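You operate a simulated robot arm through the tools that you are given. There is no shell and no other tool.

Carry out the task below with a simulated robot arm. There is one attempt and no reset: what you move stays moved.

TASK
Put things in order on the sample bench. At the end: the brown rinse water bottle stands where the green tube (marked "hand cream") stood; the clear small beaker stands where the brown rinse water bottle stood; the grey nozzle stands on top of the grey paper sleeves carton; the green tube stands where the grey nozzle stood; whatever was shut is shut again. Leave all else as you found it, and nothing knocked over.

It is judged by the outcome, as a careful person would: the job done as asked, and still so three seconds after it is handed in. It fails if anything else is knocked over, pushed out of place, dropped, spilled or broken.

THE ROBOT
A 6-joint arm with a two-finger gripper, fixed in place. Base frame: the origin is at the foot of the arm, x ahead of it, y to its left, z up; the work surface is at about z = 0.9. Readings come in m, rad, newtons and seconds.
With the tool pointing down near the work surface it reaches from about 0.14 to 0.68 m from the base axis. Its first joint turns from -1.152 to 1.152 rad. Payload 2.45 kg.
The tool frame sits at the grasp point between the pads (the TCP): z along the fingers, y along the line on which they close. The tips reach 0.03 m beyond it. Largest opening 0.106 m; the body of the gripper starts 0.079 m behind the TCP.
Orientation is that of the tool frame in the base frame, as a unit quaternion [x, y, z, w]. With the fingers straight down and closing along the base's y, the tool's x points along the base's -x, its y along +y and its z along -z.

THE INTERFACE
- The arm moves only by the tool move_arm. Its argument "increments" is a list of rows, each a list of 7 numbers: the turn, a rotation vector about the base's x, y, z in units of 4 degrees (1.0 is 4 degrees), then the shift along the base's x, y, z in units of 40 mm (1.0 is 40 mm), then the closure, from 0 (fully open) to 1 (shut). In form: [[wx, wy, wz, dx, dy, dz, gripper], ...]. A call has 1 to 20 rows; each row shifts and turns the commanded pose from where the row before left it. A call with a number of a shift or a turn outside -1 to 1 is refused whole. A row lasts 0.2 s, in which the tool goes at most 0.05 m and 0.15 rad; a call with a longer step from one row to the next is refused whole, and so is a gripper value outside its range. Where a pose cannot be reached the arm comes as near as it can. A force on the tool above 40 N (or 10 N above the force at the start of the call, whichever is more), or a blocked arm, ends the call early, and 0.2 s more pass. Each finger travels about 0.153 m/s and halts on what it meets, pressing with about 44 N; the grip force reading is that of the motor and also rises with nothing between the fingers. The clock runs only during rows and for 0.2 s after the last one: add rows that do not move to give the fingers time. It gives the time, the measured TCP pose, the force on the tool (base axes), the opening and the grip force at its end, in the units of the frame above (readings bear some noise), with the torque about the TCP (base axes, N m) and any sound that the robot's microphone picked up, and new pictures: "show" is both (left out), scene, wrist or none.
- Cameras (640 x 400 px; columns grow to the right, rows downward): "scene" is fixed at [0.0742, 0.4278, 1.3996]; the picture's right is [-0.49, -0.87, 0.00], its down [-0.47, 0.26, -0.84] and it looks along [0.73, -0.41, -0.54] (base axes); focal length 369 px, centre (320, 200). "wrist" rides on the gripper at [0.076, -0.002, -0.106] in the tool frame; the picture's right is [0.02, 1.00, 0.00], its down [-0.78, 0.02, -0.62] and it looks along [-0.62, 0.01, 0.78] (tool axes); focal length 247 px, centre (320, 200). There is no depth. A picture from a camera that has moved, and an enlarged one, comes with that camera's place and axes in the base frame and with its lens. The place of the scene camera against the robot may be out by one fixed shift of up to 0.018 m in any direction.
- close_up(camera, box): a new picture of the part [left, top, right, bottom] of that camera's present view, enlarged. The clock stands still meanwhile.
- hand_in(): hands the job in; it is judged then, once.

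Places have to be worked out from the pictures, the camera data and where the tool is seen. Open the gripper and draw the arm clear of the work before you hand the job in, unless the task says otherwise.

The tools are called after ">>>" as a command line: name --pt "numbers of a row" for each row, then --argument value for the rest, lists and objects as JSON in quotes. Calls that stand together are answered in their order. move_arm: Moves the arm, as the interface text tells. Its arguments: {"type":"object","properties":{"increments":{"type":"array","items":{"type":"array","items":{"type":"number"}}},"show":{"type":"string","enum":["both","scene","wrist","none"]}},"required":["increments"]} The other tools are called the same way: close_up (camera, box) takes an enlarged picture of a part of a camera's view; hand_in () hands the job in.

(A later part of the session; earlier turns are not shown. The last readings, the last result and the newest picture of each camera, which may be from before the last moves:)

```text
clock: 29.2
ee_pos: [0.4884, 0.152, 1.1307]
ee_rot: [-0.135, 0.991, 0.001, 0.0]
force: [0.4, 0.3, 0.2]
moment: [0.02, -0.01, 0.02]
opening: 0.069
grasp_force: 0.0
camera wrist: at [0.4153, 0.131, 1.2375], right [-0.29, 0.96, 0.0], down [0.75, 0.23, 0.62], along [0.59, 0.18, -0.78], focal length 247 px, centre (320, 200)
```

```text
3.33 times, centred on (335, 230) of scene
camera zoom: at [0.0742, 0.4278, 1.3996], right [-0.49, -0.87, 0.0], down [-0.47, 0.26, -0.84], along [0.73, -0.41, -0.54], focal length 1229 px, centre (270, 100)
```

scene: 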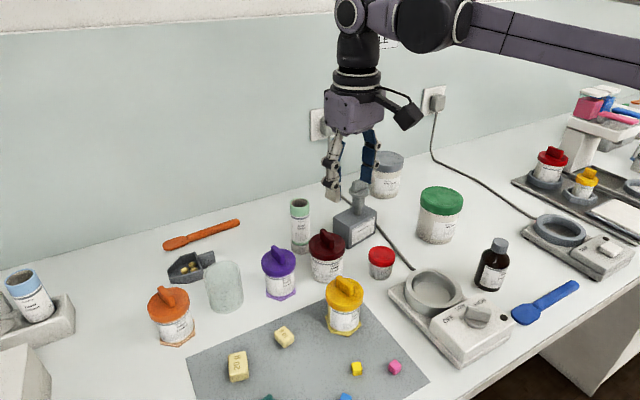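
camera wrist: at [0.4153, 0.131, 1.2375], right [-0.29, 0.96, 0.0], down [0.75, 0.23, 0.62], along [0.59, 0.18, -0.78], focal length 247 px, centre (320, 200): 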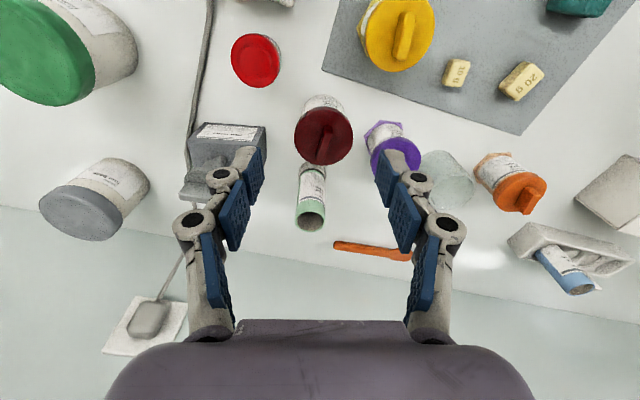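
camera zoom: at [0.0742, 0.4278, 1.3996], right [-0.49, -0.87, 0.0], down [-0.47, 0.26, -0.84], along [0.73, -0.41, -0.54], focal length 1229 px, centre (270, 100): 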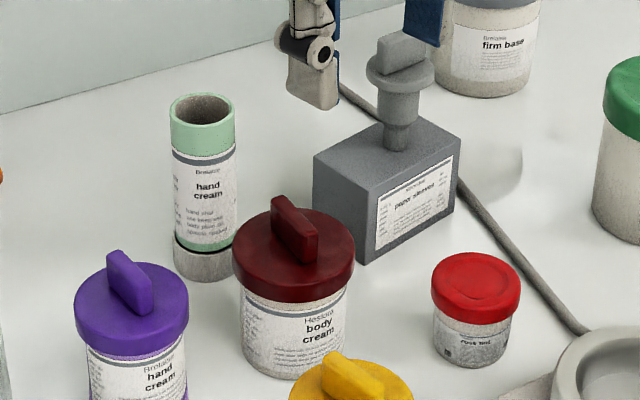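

The tube axis is at about (0.612, 0.179), diameter ≈36 mm, top ≈1.0165; the dark red jar sits in front of it. I approach from above/inward with fingers straddling, diagonally out and down to TCP z≈0.985.

>>> move_arm --pt "0 0 0 0.605 0.108 -0.547 0.35" --pt "0 0 0 0.605 0.108 -0.547 0.35" --pt "0 0 0 0.605 0.108 -0.547 0.35" --pt "0 0 0 0.319 0.091 -0.25 0.35" --pt "0 0 0 0 0 0 0.35"

>>> close_up --camera "wrist" --box '[220, 80, 420, 260]'

>>> close_up --camera "scene" --box '[270, 150, 400, 270]'

```text
clock: 30.4
ee_pos: [0.5732, 0.1697, 1.0564]
ee_rot: [-0.135, 0.991, 0.0, 0.0]
force: [0.1, 0.2, 0.5]
moment: [0.05, 0.01, 0.0]
opening: 0.069
grasp_force: 0.1
camera wrist: at [0.5006, 0.1477, 1.1622], right [-0.29, 0.96, 0.0], down [0.75, 0.23, 0.62], along [0.6, 0.18, -0.78], focal length 247 px, centre (320, 200)
```

scene: 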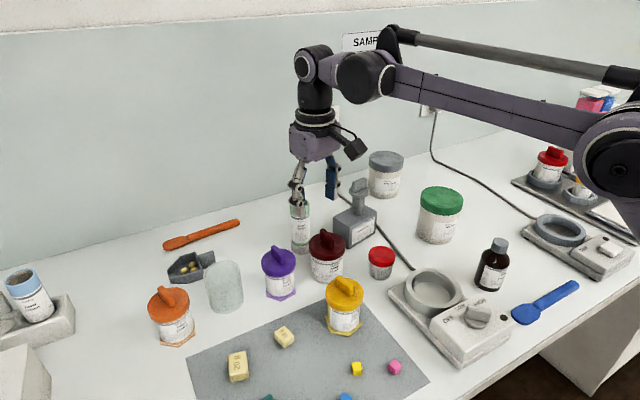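
wrist: 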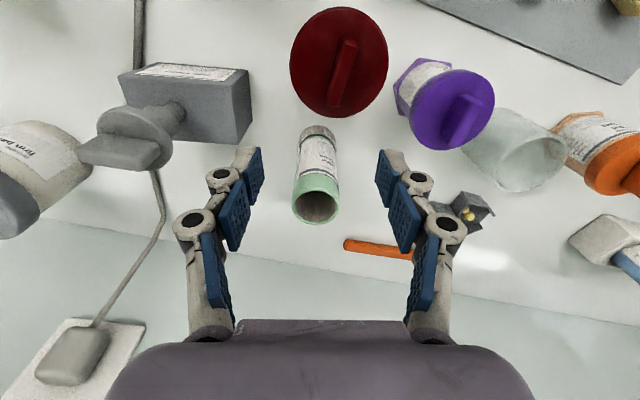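

```text
2.22 times, centred on (320, 170) of wrist
camera zoom: at [0.5006, 0.1477, 1.1622], right [-0.29, 0.96, 0.0], down [0.75, 0.23, 0.62], along [0.6, 0.18, -0.78], focal length 549 px, centre (320, 267)
```

zoom: 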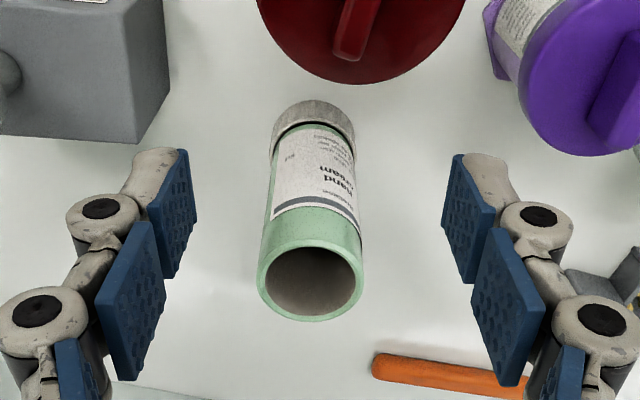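

```text
3.33 times, centred on (335, 210) of scene
camera zoom: at [0.0742, 0.4278, 1.3996], right [-0.49, -0.87, 0.0], down [-0.47, 0.26, -0.84], along [0.73, -0.41, -0.54], focal length 1229 px, centre (270, 167)
```

zoom: 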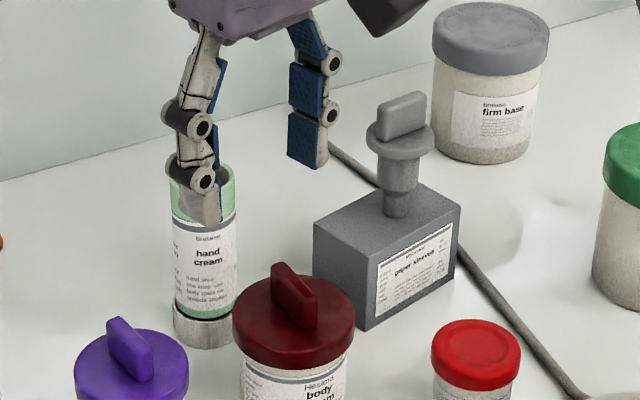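

Now the tube is fully visible: axis at ≈(0.6175, 0.178), 37 mm diameter. I move diagonally to straddle it at TCP z≈0.985.

>>> move_arm --pt "0 0 0 0.2 0 -0.2 0.35" --pt "0 0 0 0.3 0.07 -0.5 0.35" --pt "0 0 0 0.3 0.07 -0.5 0.35" --pt "0 0 0 0.3 0.07 -0.55 0.35" --pt "0 0 0 0 0 0 0.35"

>>> close_up --camera "wrist" --box '[220, 80, 420, 260]'

>>> close_up --camera "scene" --box '[250, 150, 380, 270]'

```text
clock: 31.6
ee_pos: [0.6175, 0.1784, 0.9857]
ee_rot: [-0.135, 0.991, 0.0, 0.0]
force: [0.3, -0.1, 0.1]
moment: [-0.01, -0.02, -0.02]
opening: 0.0688
grasp_force: 0.0
camera wrist: at [0.5446, 0.1558, 1.0923], right [-0.29, 0.96, 0.0], down [0.75, 0.23, 0.62], along [0.6, 0.18, -0.78], focal length 247 px, centre (320, 200)
```

scene: 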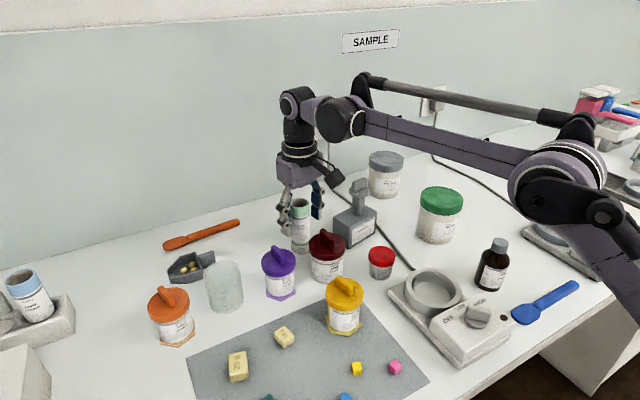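
wrist: 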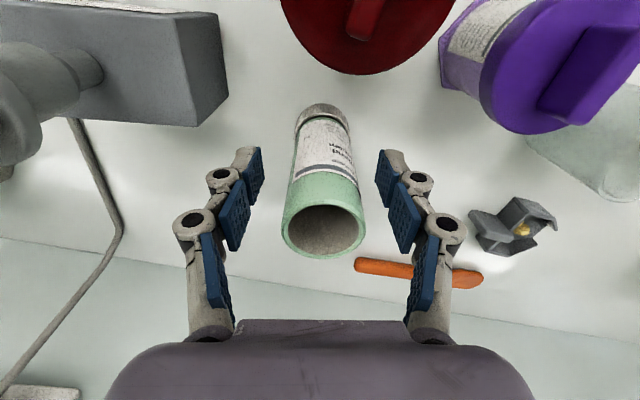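

```text
2.22 times, centred on (320, 170) of wrist
camera zoom: at [0.5446, 0.1558, 1.0923], right [-0.29, 0.96, 0.0], down [0.75, 0.23, 0.62], along [0.6, 0.18, -0.78], focal length 549 px, centre (320, 267)
```

zoom: 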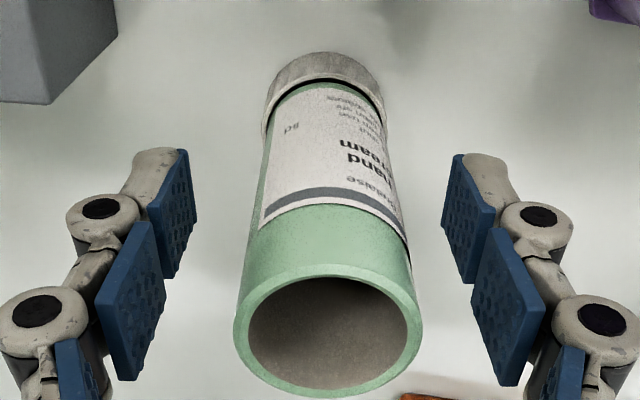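

```text
3.33 times, centred on (315, 210) of scene
camera zoom: at [0.0742, 0.4278, 1.3996], right [-0.49, -0.87, 0.0], down [-0.47, 0.26, -0.84], along [0.73, -0.41, -0.54], focal length 1229 px, centre (337, 167)
```

zoom: 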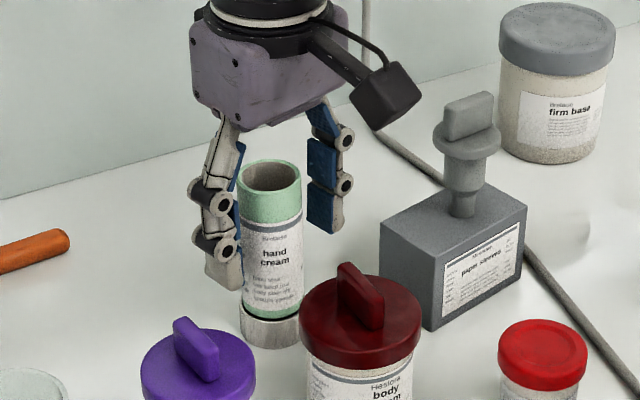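

The tube is centred between the pads. I close onto it gradually.

>>> move_arm --pt "0 0 0 0 0 0 0.45" --pt "0 0 0 0 0 0 0.55" --pt "0 0 0 0 0 0 0.62" --pt "0 0 0 0 0 0 0.68" --pt "0 0 0 0 0 0 0.75" --pt "0 0 0 0 0 0 0.9" --pt "0 0 0 0 0 0 1.0"

>>> close_up --camera "scene" --box '[250, 150, 380, 270]'

```text
clock: 33.2
ee_pos: [0.6176, 0.1774, 0.985]
ee_rot: [-0.135, 0.991, 0.0, 0.0]
force: [0.3, 1.2, 0.8]
moment: [0.05, 0.0, 0.03]
opening: 0.0367
grasp_force: 44.2
camera wrist: at [0.5445, 0.1558, 1.0926], right [-0.29, 0.96, 0.0], down [0.75, 0.23, 0.62], along [0.6, 0.18, -0.78], focal length 247 px, centre (320, 200)
```

scene: 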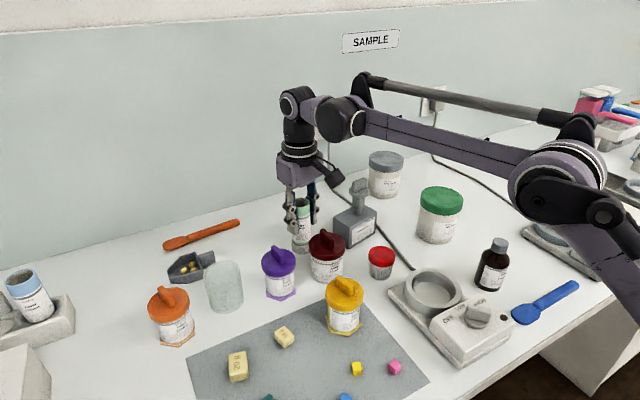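
wrist: 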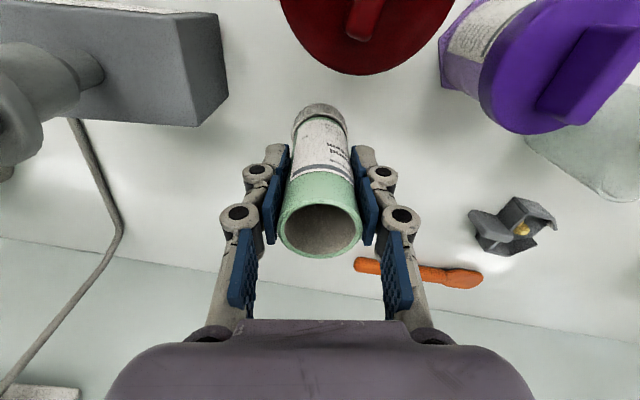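

```text
3.33 times, centred on (315, 210) of scene
camera zoom: at [0.0742, 0.4278, 1.3996], right [-0.49, -0.87, 0.0], down [-0.47, 0.26, -0.84], along [0.73, -0.41, -0.54], focal length 1229 px, centre (337, 167)
```

zoom: 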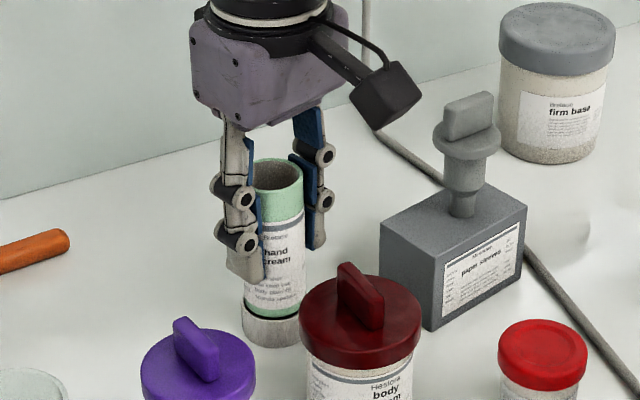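

Tube firmly held (36.7 mm, 44 N). I lift vertically, then inward and up so its foot clears the dark red jar's knob.

>>> move_arm --pt "0 0 0 0 0 0.3 1.0" --pt "0 0 0 0 0 0.6 1.0" --pt "0 0 0 0 0 0.6 1.0" --pt "0 0 0 -0.245 -0.07 0.583 1.0" --pt "0 0 0 -0.245 -0.07 0.583 1.0" --pt "0 0 0 -0.245 -0.07 0.583 1.0" --pt "0 0 0 0 0 0 1.0"

```text
clock: 34.8
ee_pos: [0.5886, 0.1686, 1.1168]
ee_rot: [-0.135, 0.991, 0.0, 0.0]
force: [-0.3, -0.1, 0.2]
moment: [0.01, -0.03, 0.01]
opening: 0.0367
grasp_force: 44.1
camera wrist: at [0.5154, 0.1472, 1.2228], right [-0.29, 0.96, 0.0], down [0.75, 0.23, 0.62], along [0.6, 0.18, -0.78], focal length 247 px, centre (320, 200)
```

scene: 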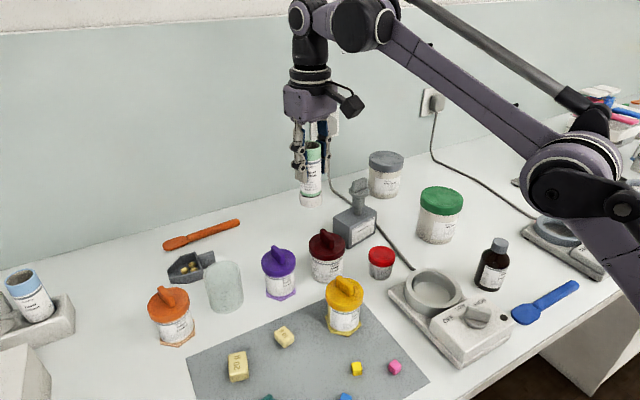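
wrist: 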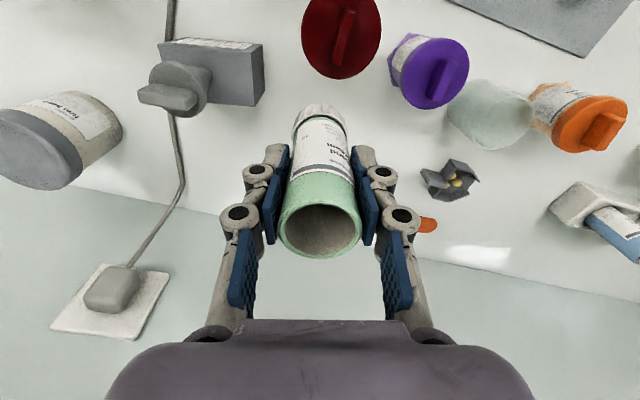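

Held cleanly. Now carry the tube at safe height inward and across to above the nozzle's former place (0.539, −0.2195).

>>> move_arm --pt "0 0 0 -0.55 -0.4375 0.2 1.0" --pt "0 0 0 -0.55 -0.4375 0.2 1.0" --pt "0 0 0 -0.55 -0.4375 0.2 1.0" --pt "0 0 0 -0.55 -0.4375 0 1.0" --pt "0 0 0 0 -0.786 0 1.0" --pt "0 0 0 0 -0.786 0 1.0" --pt "0 0 0 0 -0.786 0 1.0" --pt "0 0 0 0 -0.786 0 1.0" --pt "0 0 0 0 -0.786 0 1.0" --pt "0 0 0 0 -0.786 0 1.0" --pt "0 0 0 0 -0.786 0 1.0" --pt "0 0 0 0.325 -0.83 0 1.0" --pt "0 0 0 0.325 -0.83 0 1.0" --pt "0 0 0 0.325 -0.83 0 1.0" --pt "0 0 0 0 0 0 1.0"

```text
clock: 38.0
ee_pos: [0.5398, -0.22, 1.1403]
ee_rot: [-0.134, 0.991, 0.0, 0.0]
force: [-0.1, -0.7, -1.2]
moment: [0.01, -0.02, -0.01]
opening: 0.0364
grasp_force: 43.6
camera wrist: at [0.468, -0.2422, 1.2471], right [-0.29, 0.96, 0.0], down [0.75, 0.23, 0.62], along [0.6, 0.18, -0.78], focal length 247 px, centre (320, 200)
```

scene: 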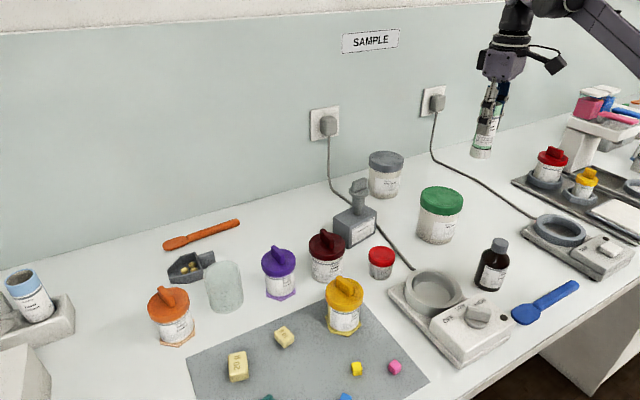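
wrist: 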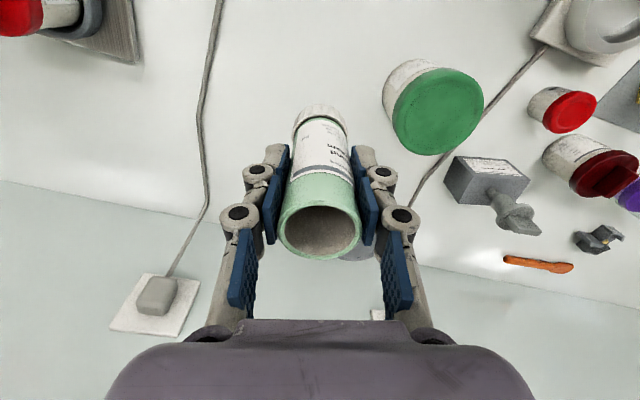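

Directly above the target spot. I descend to just above contact, then in small steps.

>>> move_arm --pt "0 0 0 0 0 -0.6 1.0" --pt "0 0 0 0 0 -0.6 1.0" --pt "0 0 0 0 0 -0.6 1.0" --pt "0 0 0 0 0 -0.6 1.0" --pt "0 0 0 0 0 -0.6 1.0" --pt "0 0 0 0 0 -0.4 1.0" --pt "0 0 0 0 0 -0.2 1.0" --pt "0 0 0 0 0 -0.1 1.0" --pt "0 0 0 0 0 0 1.0"

>>> move_arm --pt "0 0 0 0 0 -0.05 1.0" --pt "0 0 0 0 0 0 1.0" --show "none"

>>> close_up --camera "scene" --box '[410, 120, 530, 250]'

```text
clock: 40.0
ee_pos: [0.5388, -0.2208, 0.9925]
ee_rot: [-0.135, 0.991, 0.0, 0.0]
force: [-0.1, 0.5, 0.9]
moment: [-0.01, 0.0, 0.02]
opening: 0.0368
grasp_force: 44.4
camera wrist: at [0.4663, -0.2419, 1.099], right [-0.29, 0.96, 0.0], down [0.75, 0.23, 0.62], along [0.6, 0.18, -0.78], focal length 247 px, centre (320, 200)
```

scene: 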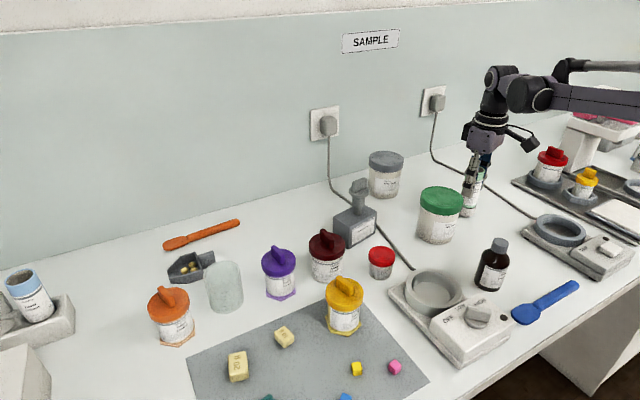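
wrist: 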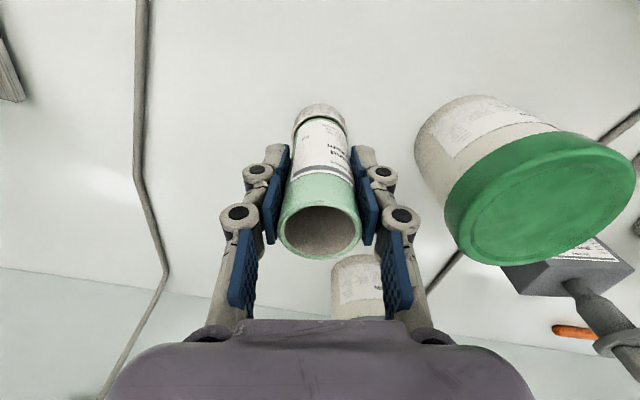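

```text
clock: 40.6
ee_pos: [0.5388, -0.2191, 0.9909]
ee_rot: [-0.135, 0.991, 0.001, 0.0]
force: [-0.6, -0.9, -0.6]
moment: [-0.02, -0.02, -0.02]
opening: 0.0367
grasp_force: 44.0
```

```text
3.08 times, centred on (470, 185) of scene
camera zoom: at [0.0742, 0.4278, 1.3996], right [-0.49, -0.87, 0.0], down [-0.47, 0.26, -0.84], along [0.73, -0.41, -0.54], focal length 1134 px, centre (-142, 246)
```

zoom: 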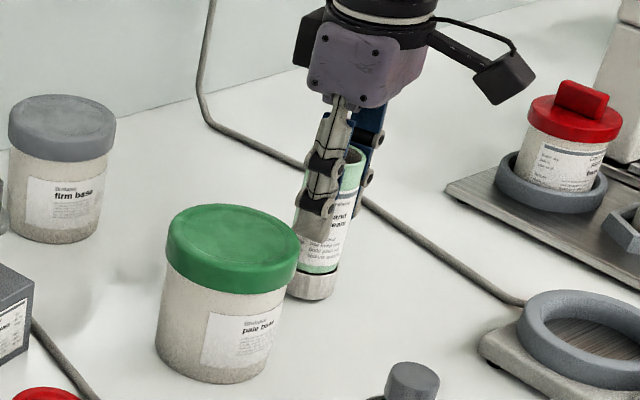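

Still no contact; a few mm to go. I lower in ~1.5 mm steps watching the force.

>>> move_arm --pt "0 0 0 0 0 -0.04 1.0" --pt "0 0 0 0 0 -0.04 1.0" --pt "0 0 0 0 0 0 1.0" --show "none"

>>> move_arm --pt "0 0 0 0 0 -0.04 1.0" --pt "0 0 0 0 0 0 1.0" --show "none"

```text
clock: 41.4
ee_pos: [0.5386, -0.2197, 0.9861]
ee_rot: [-0.134, 0.991, 0.0, 0.0]
force: [-0.1, 0.0, -0.3]
moment: [-0.02, 0.0, 0.04]
opening: 0.0367
grasp_force: 43.5
```

```text
clock: 42.0
ee_pos: [0.5394, -0.22, 0.9859]
ee_rot: [-0.135, 0.991, -0.001, 0.0]
force: [0.7, 0.3, 6.2]
moment: [0.0, -0.11, -0.02]
opening: 0.0366
grasp_force: 43.8
```

Contact at 6 N; the tube's foot is on the bench. I open the fingers gently and then rise straight up.

>>> move_arm --pt "0 0 0 0 0 0 0.66" --pt "0 0 0 0 0 0 0.63" --pt "0 0 0 0 0 0 0.6" --pt "0 0 0 0 0 0 0.55" --pt "0 0 0 0 0 0 0.48" --pt "0 0 0 0 0 0 0.4" --pt "0 0 0 0 0 0 0.4"

>>> close_up --camera "scene" --box '[410, 120, 530, 250]'

```text
clock: 43.6
ee_pos: [0.5392, -0.2198, 0.9857]
ee_rot: [-0.135, 0.991, 0.0, 0.0]
force: [-0.1, -0.1, 0.3]
moment: [-0.02, 0.0, 0.01]
opening: 0.0635
grasp_force: 0.2
camera wrist: at [0.4665, -0.2416, 1.092], right [-0.29, 0.96, 0.0], down [0.75, 0.23, 0.62], along [0.6, 0.18, -0.78], focal length 247 px, centre (320, 200)
```

scene: 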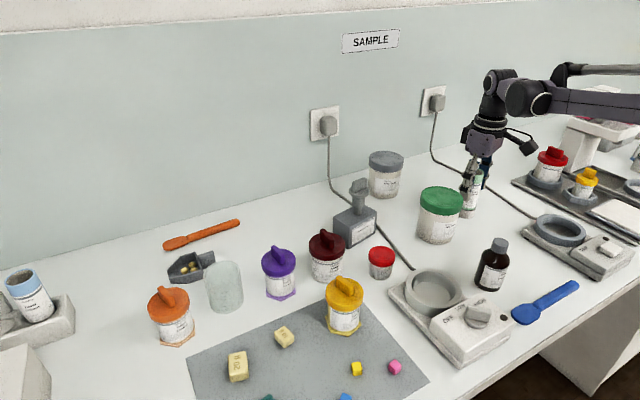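
wrist: 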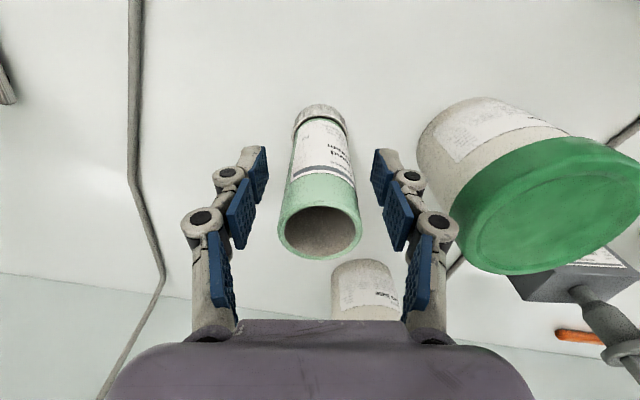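

```text
3.08 times, centred on (470, 185) of scene
camera zoom: at [0.0742, 0.4278, 1.3996], right [-0.49, -0.87, 0.0], down [-0.47, 0.26, -0.84], along [0.73, -0.41, -0.54], focal length 1134 px, centre (-142, 246)
```

zoom: 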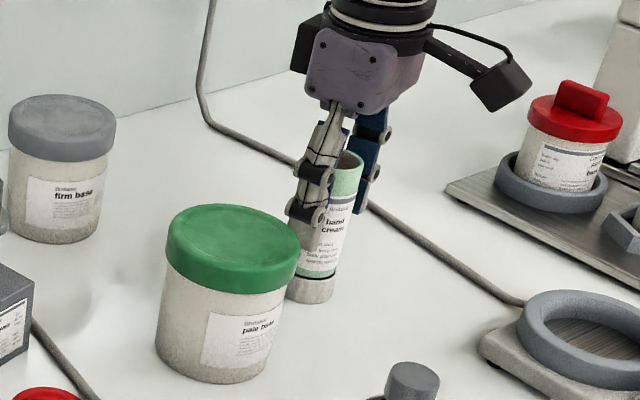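

The tube now stands where the nozzle stood. I rise clear and move to view the brown bottle from the robot side.

>>> move_arm --pt "0 0 0 0 0 0.4 0.4" --pt "0 0 0 0 0 0.8 0.4" --pt "0 0 0 0 0 0.8 0.4" --pt "0 0 0 -0.841 0.4375 0.172 0.4" --pt "0 0 0 -0.841 0.4375 0.172 0.35" --pt "0 0 0 -0.841 0.4375 0.172 0.3" --pt "0 0 0 -0.841 0.4375 0.172 0.25" --pt "0 0 0 -0.841 0.4375 0.172 0.2" --pt "0 0 0 -0.841 0.4375 0.172 0.2" --pt "0 0 0 -0.841 0.4375 0.172 0.2" --pt "0 0 0 -0.841 0.4375 0.172 0.2" --pt "0 0 0 0 0 0 0.2"

>>> close_up --camera "scene" --box '[420, 150, 560, 320]'

>>> close_up --camera "wrist" --box '[220, 60, 420, 240]'

```text
clock: 46.2
ee_pos: [0.269, -0.0786, 1.1208]
ee_rot: [-0.135, 0.991, 0.0, 0.0]
force: [-0.3, -0.2, 0.0]
moment: [0.01, -0.01, 0.02]
opening: 0.0848
grasp_force: 0.1
camera wrist: at [0.1957, -0.1009, 1.2273], right [-0.29, 0.96, 0.0], down [0.75, 0.23, 0.62], along [0.6, 0.18, -0.78], focal length 247 px, centre (320, 200)
```

scene: 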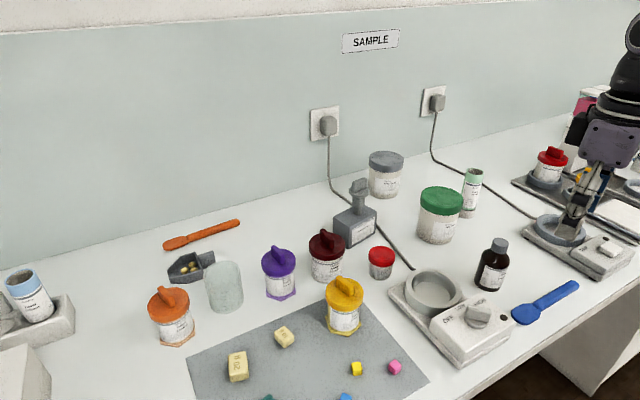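
wrist: 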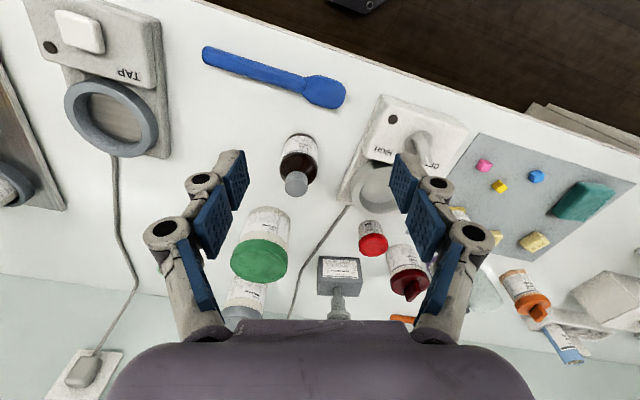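

```text
2.35 times, centred on (490, 235) of scene
camera zoom: at [0.0742, 0.4278, 1.3996], right [-0.49, -0.87, 0.0], down [-0.47, 0.26, -0.84], along [0.73, -0.41, -0.54], focal length 867 px, centre (-80, 118)
```

zoom: 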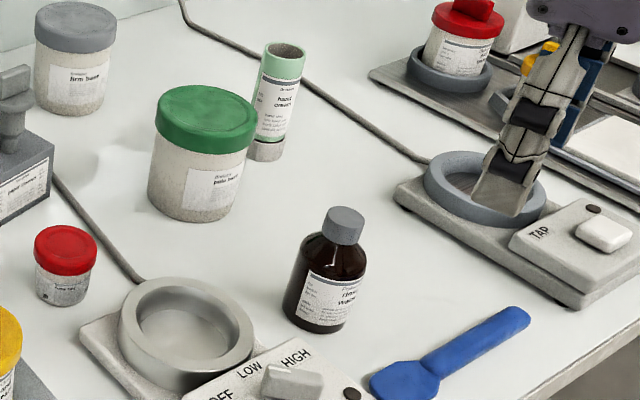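

```text
2.22 times, centred on (320, 150) of wrist
camera zoom: at [0.1957, -0.1009, 1.2273], right [-0.29, 0.96, 0.0], down [0.75, 0.23, 0.62], along [0.6, 0.18, -0.78], focal length 549 px, centre (320, 311)
```

zoom: 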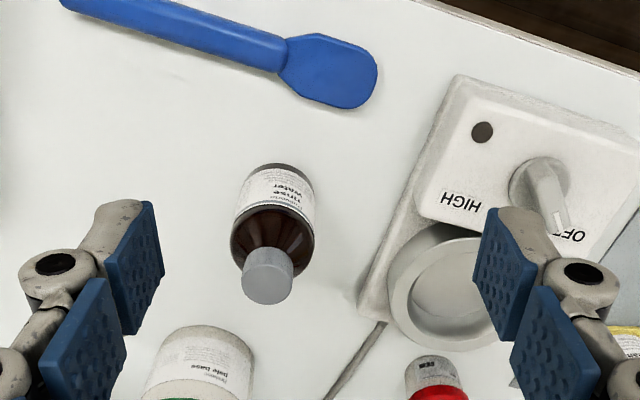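

Bottle axis at ≈(0.361, −0.082), body ≈50 mm dia, top ≈0.997. I move above it and check alignment.

>>> move_arm --pt "0 0 0 0.767 -0.03 -0.5 0.2" --pt "0 0 0 0.767 -0.03 -0.5 0.2" --pt "0 0 0 0.767 -0.03 -0.5 0.2" --pt "0 0 0 0 0 0 0.2" --show "wrist"

>>> close_up --camera "wrist" --box '[220, 60, 420, 240]'

```text
clock: 47.2
ee_pos: [0.3615, -0.0815, 1.0594]
ee_rot: [-0.135, 0.991, 0.0, 0.0]
force: [-0.2, -0.2, -0.9]
moment: [0.0, 0.02, 0.02]
opening: 0.0847
grasp_force: 0.1
camera wrist: at [0.2898, -0.1044, 1.1652], right [-0.29, 0.96, 0.0], down [0.75, 0.23, 0.62], along [0.6, 0.18, -0.78], focal length 247 px, centre (320, 200)
```

wrist: 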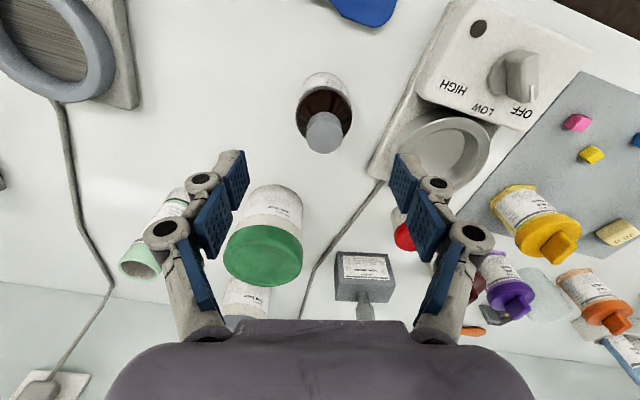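

```text
2.22 times, centred on (320, 150) of wrist
camera zoom: at [0.2898, -0.1044, 1.1652], right [-0.29, 0.96, 0.0], down [0.75, 0.23, 0.62], along [0.6, 0.18, -0.78], focal length 549 px, centre (320, 311)
```

zoom: 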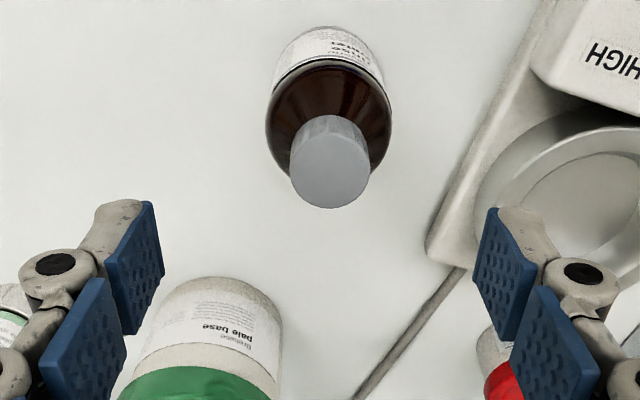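

The bottle is within ~2 mm of centre. I descend to TCP z≈0.955 with a 2 mm sideways correction, then close on the body.

>>> move_arm --pt "0 0 0 -0.01 0.05 -0.6 0.2" --pt "0 0 0 0 0 -0.6 0.2" --pt "0 0 0 0 0 -0.6 0.2" --pt "0 0 0 0 0 -0.5 0.2" --pt "0 0 0 0 0 -0.3 0.2" --pt "0 0 0 0 0 0 0.2"

>>> close_up --camera "scene" --box '[430, 190, 550, 310]'

```text
clock: 48.6
ee_pos: [0.3612, -0.0811, 0.9562]
ee_rot: [-0.135, 0.991, 0.0, 0.0]
force: [0.7, -0.2, 0.3]
moment: [0.03, 0.0, 0.01]
opening: 0.0846
grasp_force: 0.1
camera wrist: at [0.2886, -0.104, 1.063], right [-0.29, 0.96, 0.0], down [0.75, 0.23, 0.62], along [0.6, 0.18, -0.78], focal length 247 px, centre (320, 200)
```

scene: 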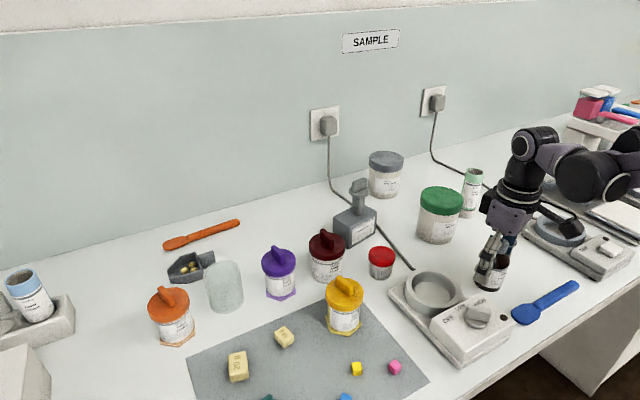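
wrist: 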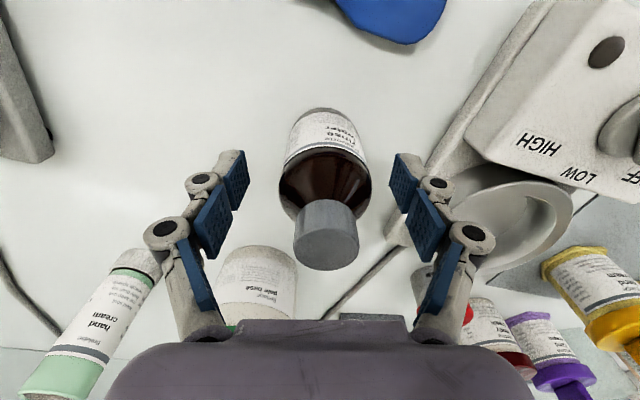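

```text
3.33 times, centred on (490, 250) of scene
camera zoom: at [0.0742, 0.4278, 1.3996], right [-0.49, -0.87, 0.0], down [-0.47, 0.26, -0.84], along [0.73, -0.41, -0.54], focal length 1229 px, centre (-247, 33)
```

zoom: 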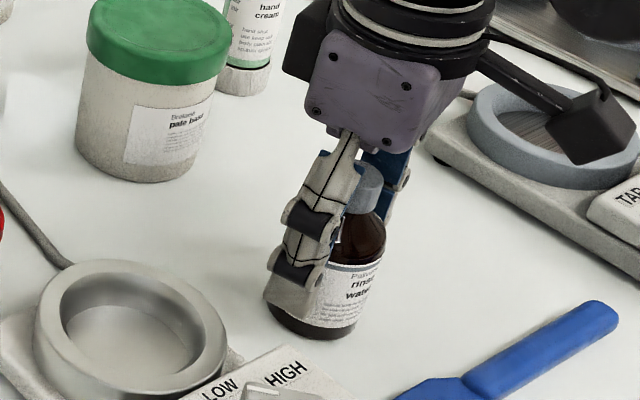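

Bottle between the pads, ~2 mm off-centre to +y; I correct 1.5 mm and close gradually.

>>> move_arm --pt "0 0 0 -0.01 0.036 0 0.3" --pt "0 0 0 0 0 0 0.4" --pt "0 0 0 0 0 0 0.46" --pt "0 0 0 0 0 0 0.51" --pt "0 0 0 0 0 0 0.56" --pt "0 0 0 0 0 0 0.65" --pt "0 0 0 0 0 0 0.85" --pt "0 0 0 0 0 0 1.0"

>>> close_up --camera "scene" --box '[430, 190, 550, 310]'

```text
clock: 50.4
ee_pos: [0.3612, -0.0814, 0.957]
ee_rot: [-0.134, 0.991, 0.0, 0.0]
force: [-0.8, 1.2, 7.2]
moment: [0.01, 0.02, 0.02]
opening: 0.0466
grasp_force: 43.9
camera wrist: at [0.2884, -0.1027, 1.0632], right [-0.29, 0.96, 0.0], down [0.75, 0.23, 0.62], along [0.6, 0.18, -0.78], focal length 247 px, centre (320, 200)
```

scene: 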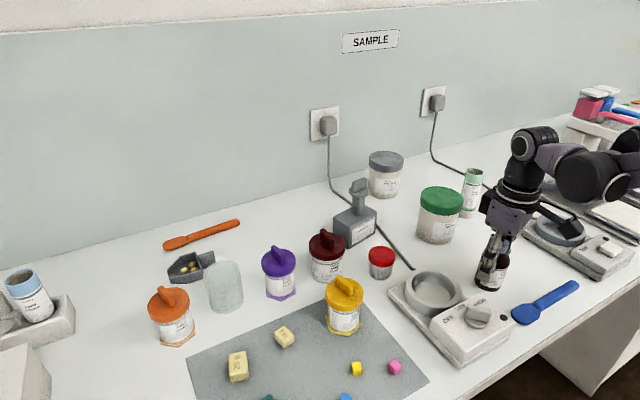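
wrist: 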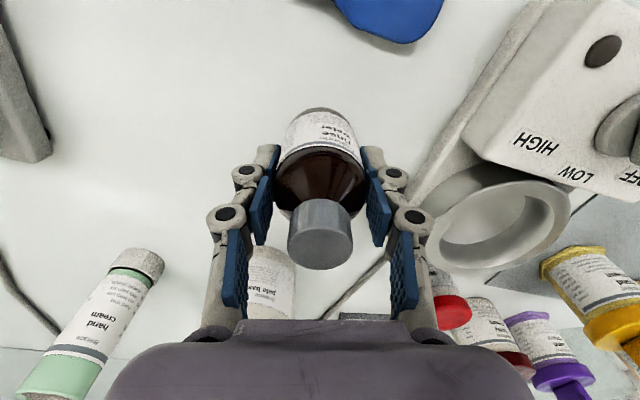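

```text
3.33 times, centred on (490, 250) of scene
camera zoom: at [0.0741, 0.4278, 1.3996], right [-0.49, -0.87, 0.0], down [-0.47, 0.26, -0.84], along [0.73, -0.41, -0.54], focal length 1229 px, centre (-247, 33)
```

zoom: 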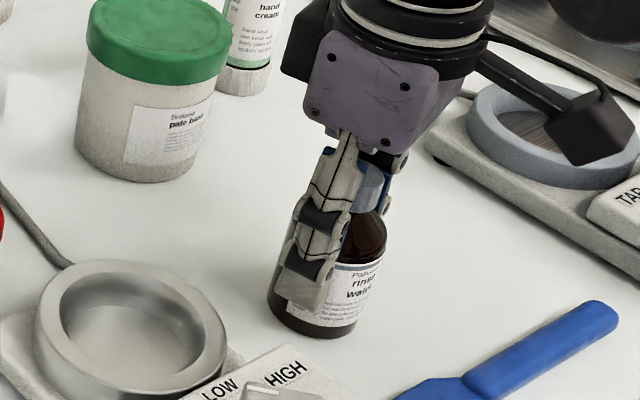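

Gripped at 46.6 mm with 44 N. I lift slowly 25 mm first and check it is held.

>>> move_arm --pt "0 0 0 0 0 0.2 1.0" --pt "0 0 0 0 0 0.4 1.0" --pt "0 0 0 0 0 0 1.0"

>>> close_up --camera "scene" --box '[430, 190, 550, 310]'

```text
clock: 51.2
ee_pos: [0.3618, -0.0811, 0.98]
ee_rot: [-0.134, 0.991, 0.0, 0.0]
force: [0.0, 0.0, -1.3]
moment: [-0.01, 0.03, 0.01]
opening: 0.0464
grasp_force: 43.9
camera wrist: at [0.2888, -0.1022, 1.0864], right [-0.29, 0.96, 0.0], down [0.75, 0.23, 0.62], along [0.6, 0.18, -0.78], focal length 247 px, centre (320, 200)
```

scene: 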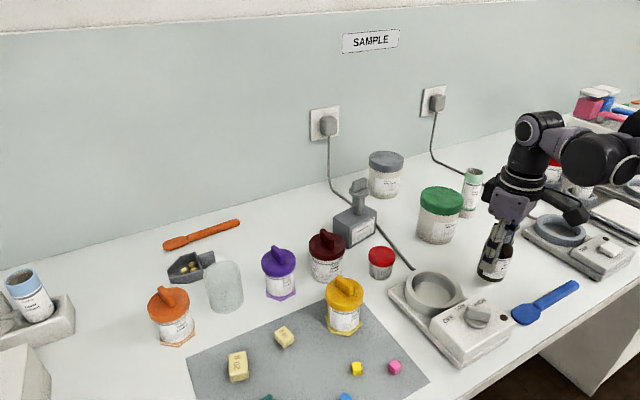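
wrist: 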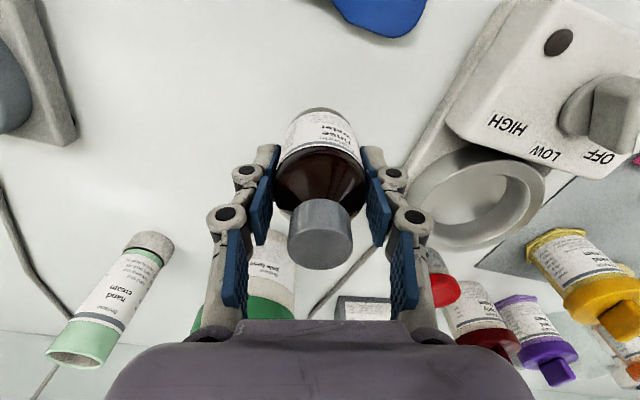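

```text
3.33 times, centred on (490, 250) of scene
camera zoom: at [0.0742, 0.4278, 1.3996], right [-0.49, -0.87, 0.0], down [-0.47, 0.26, -0.84], along [0.73, -0.41, -0.54], focal length 1229 px, centre (-247, 33)
```

zoom: 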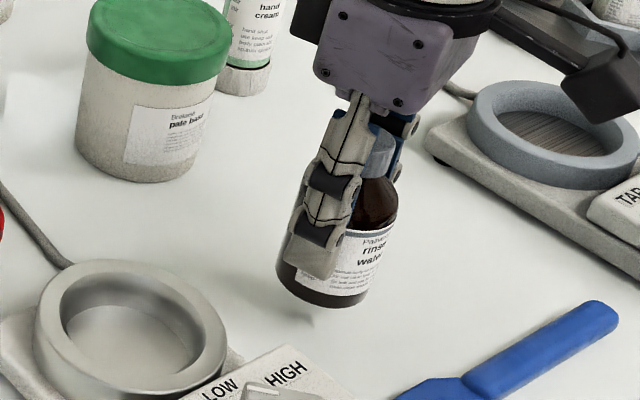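

Bottle is held upright, unchanged in the grip. I lift to safe height and carry it to the radial line of the tube's former spot, above and in front.

>>> move_arm --pt "0 0 0 0 0 0.6 1.0" --pt "0 0 0 0 0 0.7 1.0" --pt "0 0 0 0 0 0.7 1.0" --pt "0 0 0 0 0 0.7 1.0" --pt "0 0 0 0 0 0.7 1.0" --pt "0 0 0 0.3 0.4 0 1.0" --pt "0 0 0 0.58 0.7 0 1.0" --pt "0 0 0 0.58 0.7 0 1.0" --pt "0 0 0 0.58 0.7 0 1.0" --pt "0 0 0 0.58 0.7 0 1.0" --pt "0 0 0 0.58 0.7 0 1.0" --pt "0 0 0 0.58 0.7 0 1.0" --pt "0 0 0 0.58 0.7 -0.1 1.0" --pt "0 0 0 0.58 0.7 -0.2 1.0" --pt "0 0 0 0 0 0 1.0"

```text
clock: 54.4
ee_pos: [0.5605, 0.1584, 1.1035]
ee_rot: [-0.135, 0.991, 0.0, 0.0]
force: [-0.1, -0.1, 0.0]
moment: [-0.01, 0.0, -0.01]
opening: 0.0462
grasp_force: 44.3
camera wrist: at [0.4869, 0.1376, 1.2091], right [-0.29, 0.96, 0.0], down [0.75, 0.23, 0.62], along [0.6, 0.18, -0.78], focal length 247 px, centre (320, 200)
```

scene: 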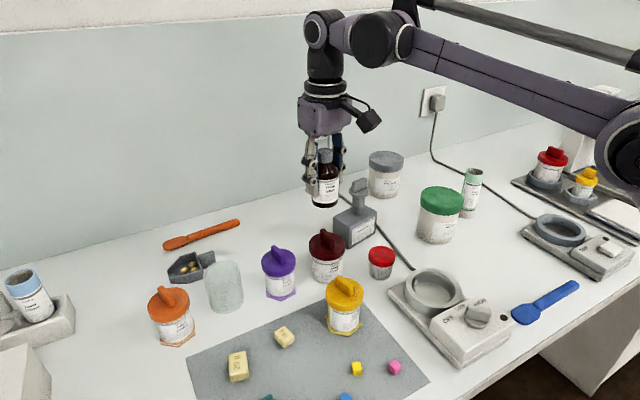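
wrist: 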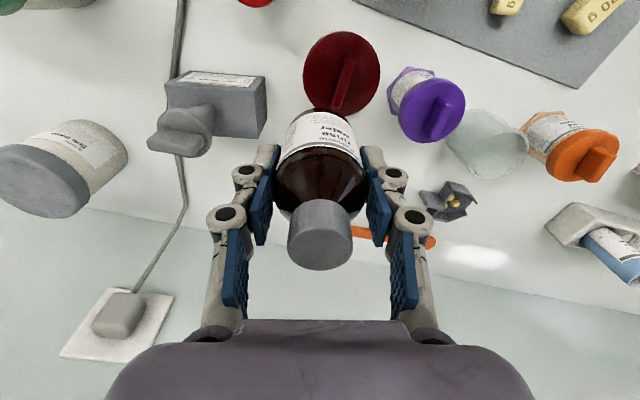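

On track. I move outward and down past the jar to directly above the tube's former spot (z≈1.045), then check.

>>> move_arm --pt "0 0 0 0.333 0.13 -0.05 1.0" --pt "0 0 0 0.333 0.13 -0.05 1.0" --pt "0 0 0 0.262 0.073 -0.458 1.0" --pt "0 0 0 0.262 0.073 -0.458 1.0" --pt "0 0 0 0.262 0.073 -0.458 1.0" --pt "0 0 0 0 0 0 1.0"

>>> close_up --camera "scene" --box '[250, 150, 380, 270]'

```text
clock: 55.8
ee_pos: [0.6173, 0.1799, 1.045]
ee_rot: [-0.135, 0.991, -0.001, 0.0]
force: [-0.2, 0.5, -1.2]
moment: [-0.03, -0.03, -0.01]
opening: 0.0466
grasp_force: 44.2
camera wrist: at [0.5437, 0.1578, 1.1521], right [-0.29, 0.96, 0.0], down [0.75, 0.23, 0.62], along [0.6, 0.18, -0.78], focal length 247 px, centre (320, 200)
```

scene: 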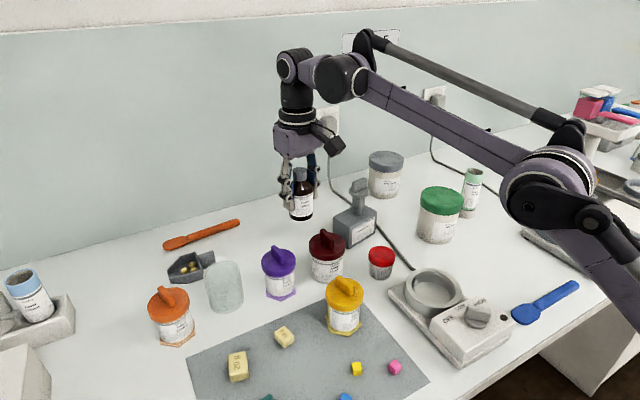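
wrist: 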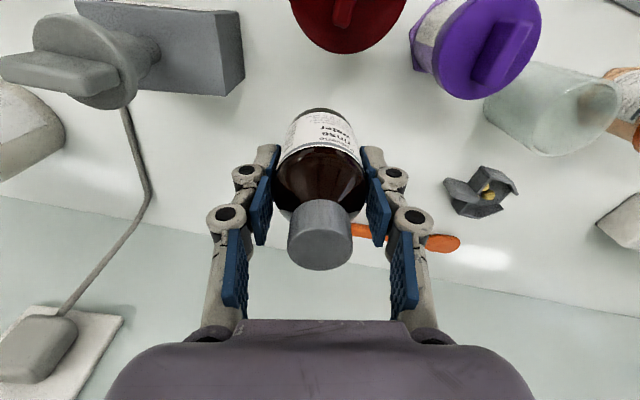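

```text
3.33 times, centred on (315, 210) of scene
camera zoom: at [0.0742, 0.4278, 1.3996], right [-0.49, -0.87, 0.0], down [-0.47, 0.26, -0.84], along [0.73, -0.41, -0.54], focal length 1229 px, centre (337, 167)
```

zoom: 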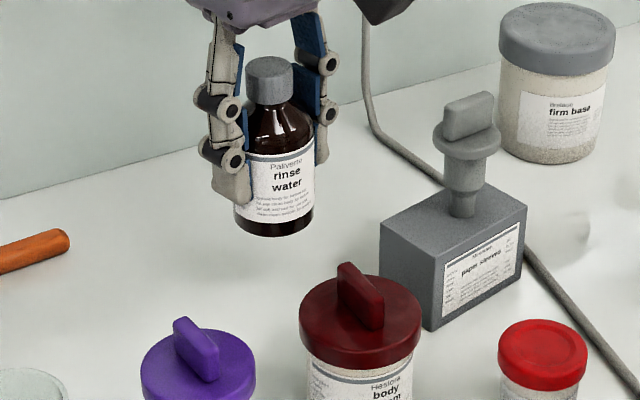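

Above the spot at (0.617, 0.179). I descend to just above contact.

>>> move_arm --pt "0 0 0 0 -0.01 -0.5 1.0" --pt "0 0 0 0 -0.01 -0.6 1.0" --pt "0 0 0 0 0 -0.5 1.0" --pt "0 0 0 0 0 -0.3 1.0" --pt "0 0 0 0 0 -0.1 1.0" --pt "0 0 0 0 0 0 1.0"

>>> move_arm --pt "0 0 0 0 0 -0.05 1.0" --pt "0 0 0 0 0 0 1.0" --show "none"

>>> close_up --camera "scene" --box '[250, 160, 380, 280]'

```text
clock: 57.2
ee_pos: [0.6164, 0.1786, 0.9659]
ee_rot: [-0.135, 0.991, 0.0, 0.0]
force: [0.5, -0.5, -1.6]
moment: [0.02, -0.03, 0.03]
opening: 0.0463
grasp_force: 44.3
camera wrist: at [0.544, 0.1566, 1.0722], right [-0.29, 0.96, 0.0], down [0.75, 0.23, 0.62], along [0.6, 0.18, -0.78], focal length 247 px, centre (320, 200)
```

scene: 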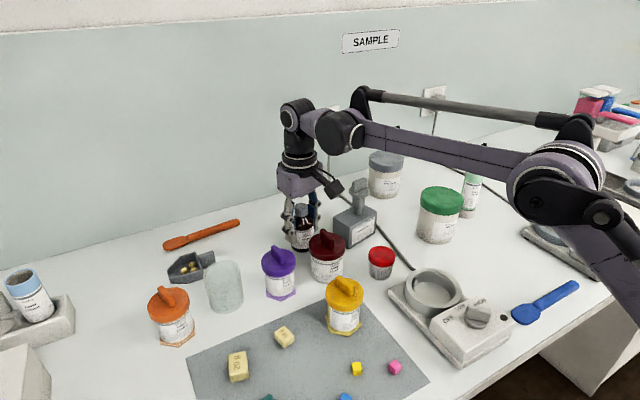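
wrist: 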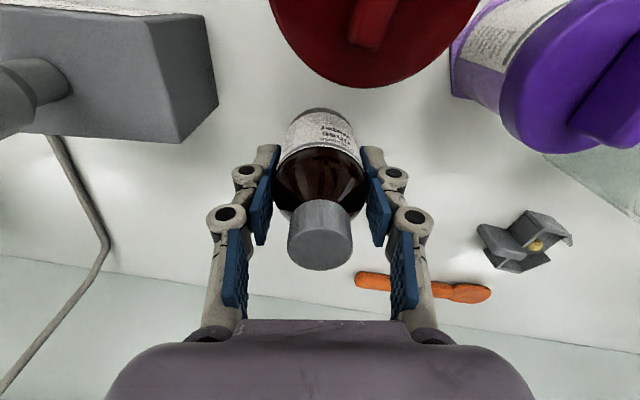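

```text
clock: 57.8
ee_pos: [0.6166, 0.1785, 0.9626]
ee_rot: [-0.135, 0.991, -0.001, -0.002]
force: [0.0, 0.3, -0.8]
moment: [-0.01, -0.02, -0.01]
opening: 0.0462
grasp_force: 43.5
```

```text
3.33 times, centred on (315, 220) of scene
camera zoom: at [0.0742, 0.4278, 1.3996], right [-0.49, -0.87, 0.0], down [-0.47, 0.26, -0.84], along [0.73, -0.41, -0.54], focal length 1229 px, centre (337, 133)
```

zoom: 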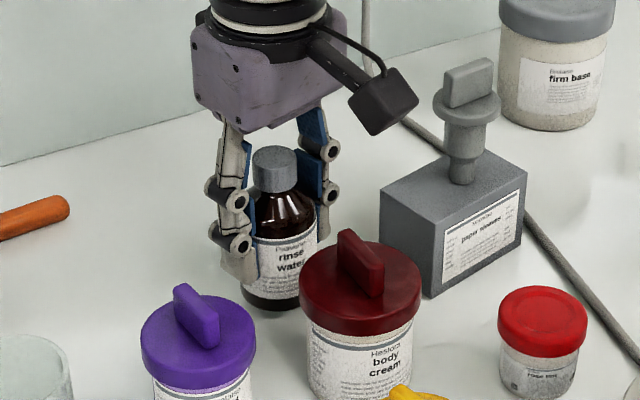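

No contact yet (about 5 mm to go). Lowering in small steps.

>>> move_arm --pt "0 0 0 0 0 -0.05 1.0" --pt "0 0 0 0 0 -0.04 1.0" --pt "0 0 0 0 0 0 1.0" --show "none"

>>> move_arm --pt "0 0 0 0 0 -0.035 1.0" --pt "0 0 0 0 0 0 1.0" --show "none"

```text
clock: 58.6
ee_pos: [0.6157, 0.1779, 0.9585]
ee_rot: [-0.134, 0.991, 0.001, 0.0]
force: [0.0, 0.3, 0.0]
moment: [-0.02, 0.02, -0.02]
opening: 0.0463
grasp_force: 44.0
```

```text
clock: 59.2
ee_pos: [0.6166, 0.1788, 0.958]
ee_rot: [-0.134, 0.991, 0.0, 0.0]
force: [0.3, -0.3, -1.3]
moment: [-0.02, 0.0, 0.0]
opening: 0.0465
grasp_force: 43.9
```

>>> move_arm --pt "0 0 0 0 0 -0.03 1.0" --pt "0 0 0 0 0 0 1.0" --show "none"

```text
clock: 59.8
ee_pos: [0.6177, 0.1781, 0.9589]
ee_rot: [-0.135, 0.991, 0.0, 0.0]
force: [0.4, -1.0, -1.1]
moment: [0.04, 0.0, -0.04]
opening: 0.0463
grasp_force: 44.1
```

Still no contact (command ≈0.957). Continue by 1 mm steps.

>>> move_arm --pt "0 0 0 0 0 -0.025 1.0" --pt "0 0 0 0 0 0 1.0" --show "none"

>>> move_arm --pt "0 0 0 0 0 -0.02 1.0" --pt "0 0 0 0 0 0 1.0" --show "none"

```text
clock: 60.4
ee_pos: [0.6177, 0.1788, 0.9562]
ee_rot: [-0.135, 0.991, 0.001, 0.0]
force: [0.2, -0.5, 3.0]
moment: [0.01, -0.02, 0.03]
opening: 0.0466
grasp_force: 43.9
```

```text
clock: 61.0
ee_pos: [0.6178, 0.1789, 0.9575]
ee_rot: [-0.135, 0.991, 0.0, 0.0]
force: [3.9, 2.3, 23.9]
moment: [0.02, -0.13, -0.01]
opening: 0.0468
grasp_force: 44.1
```

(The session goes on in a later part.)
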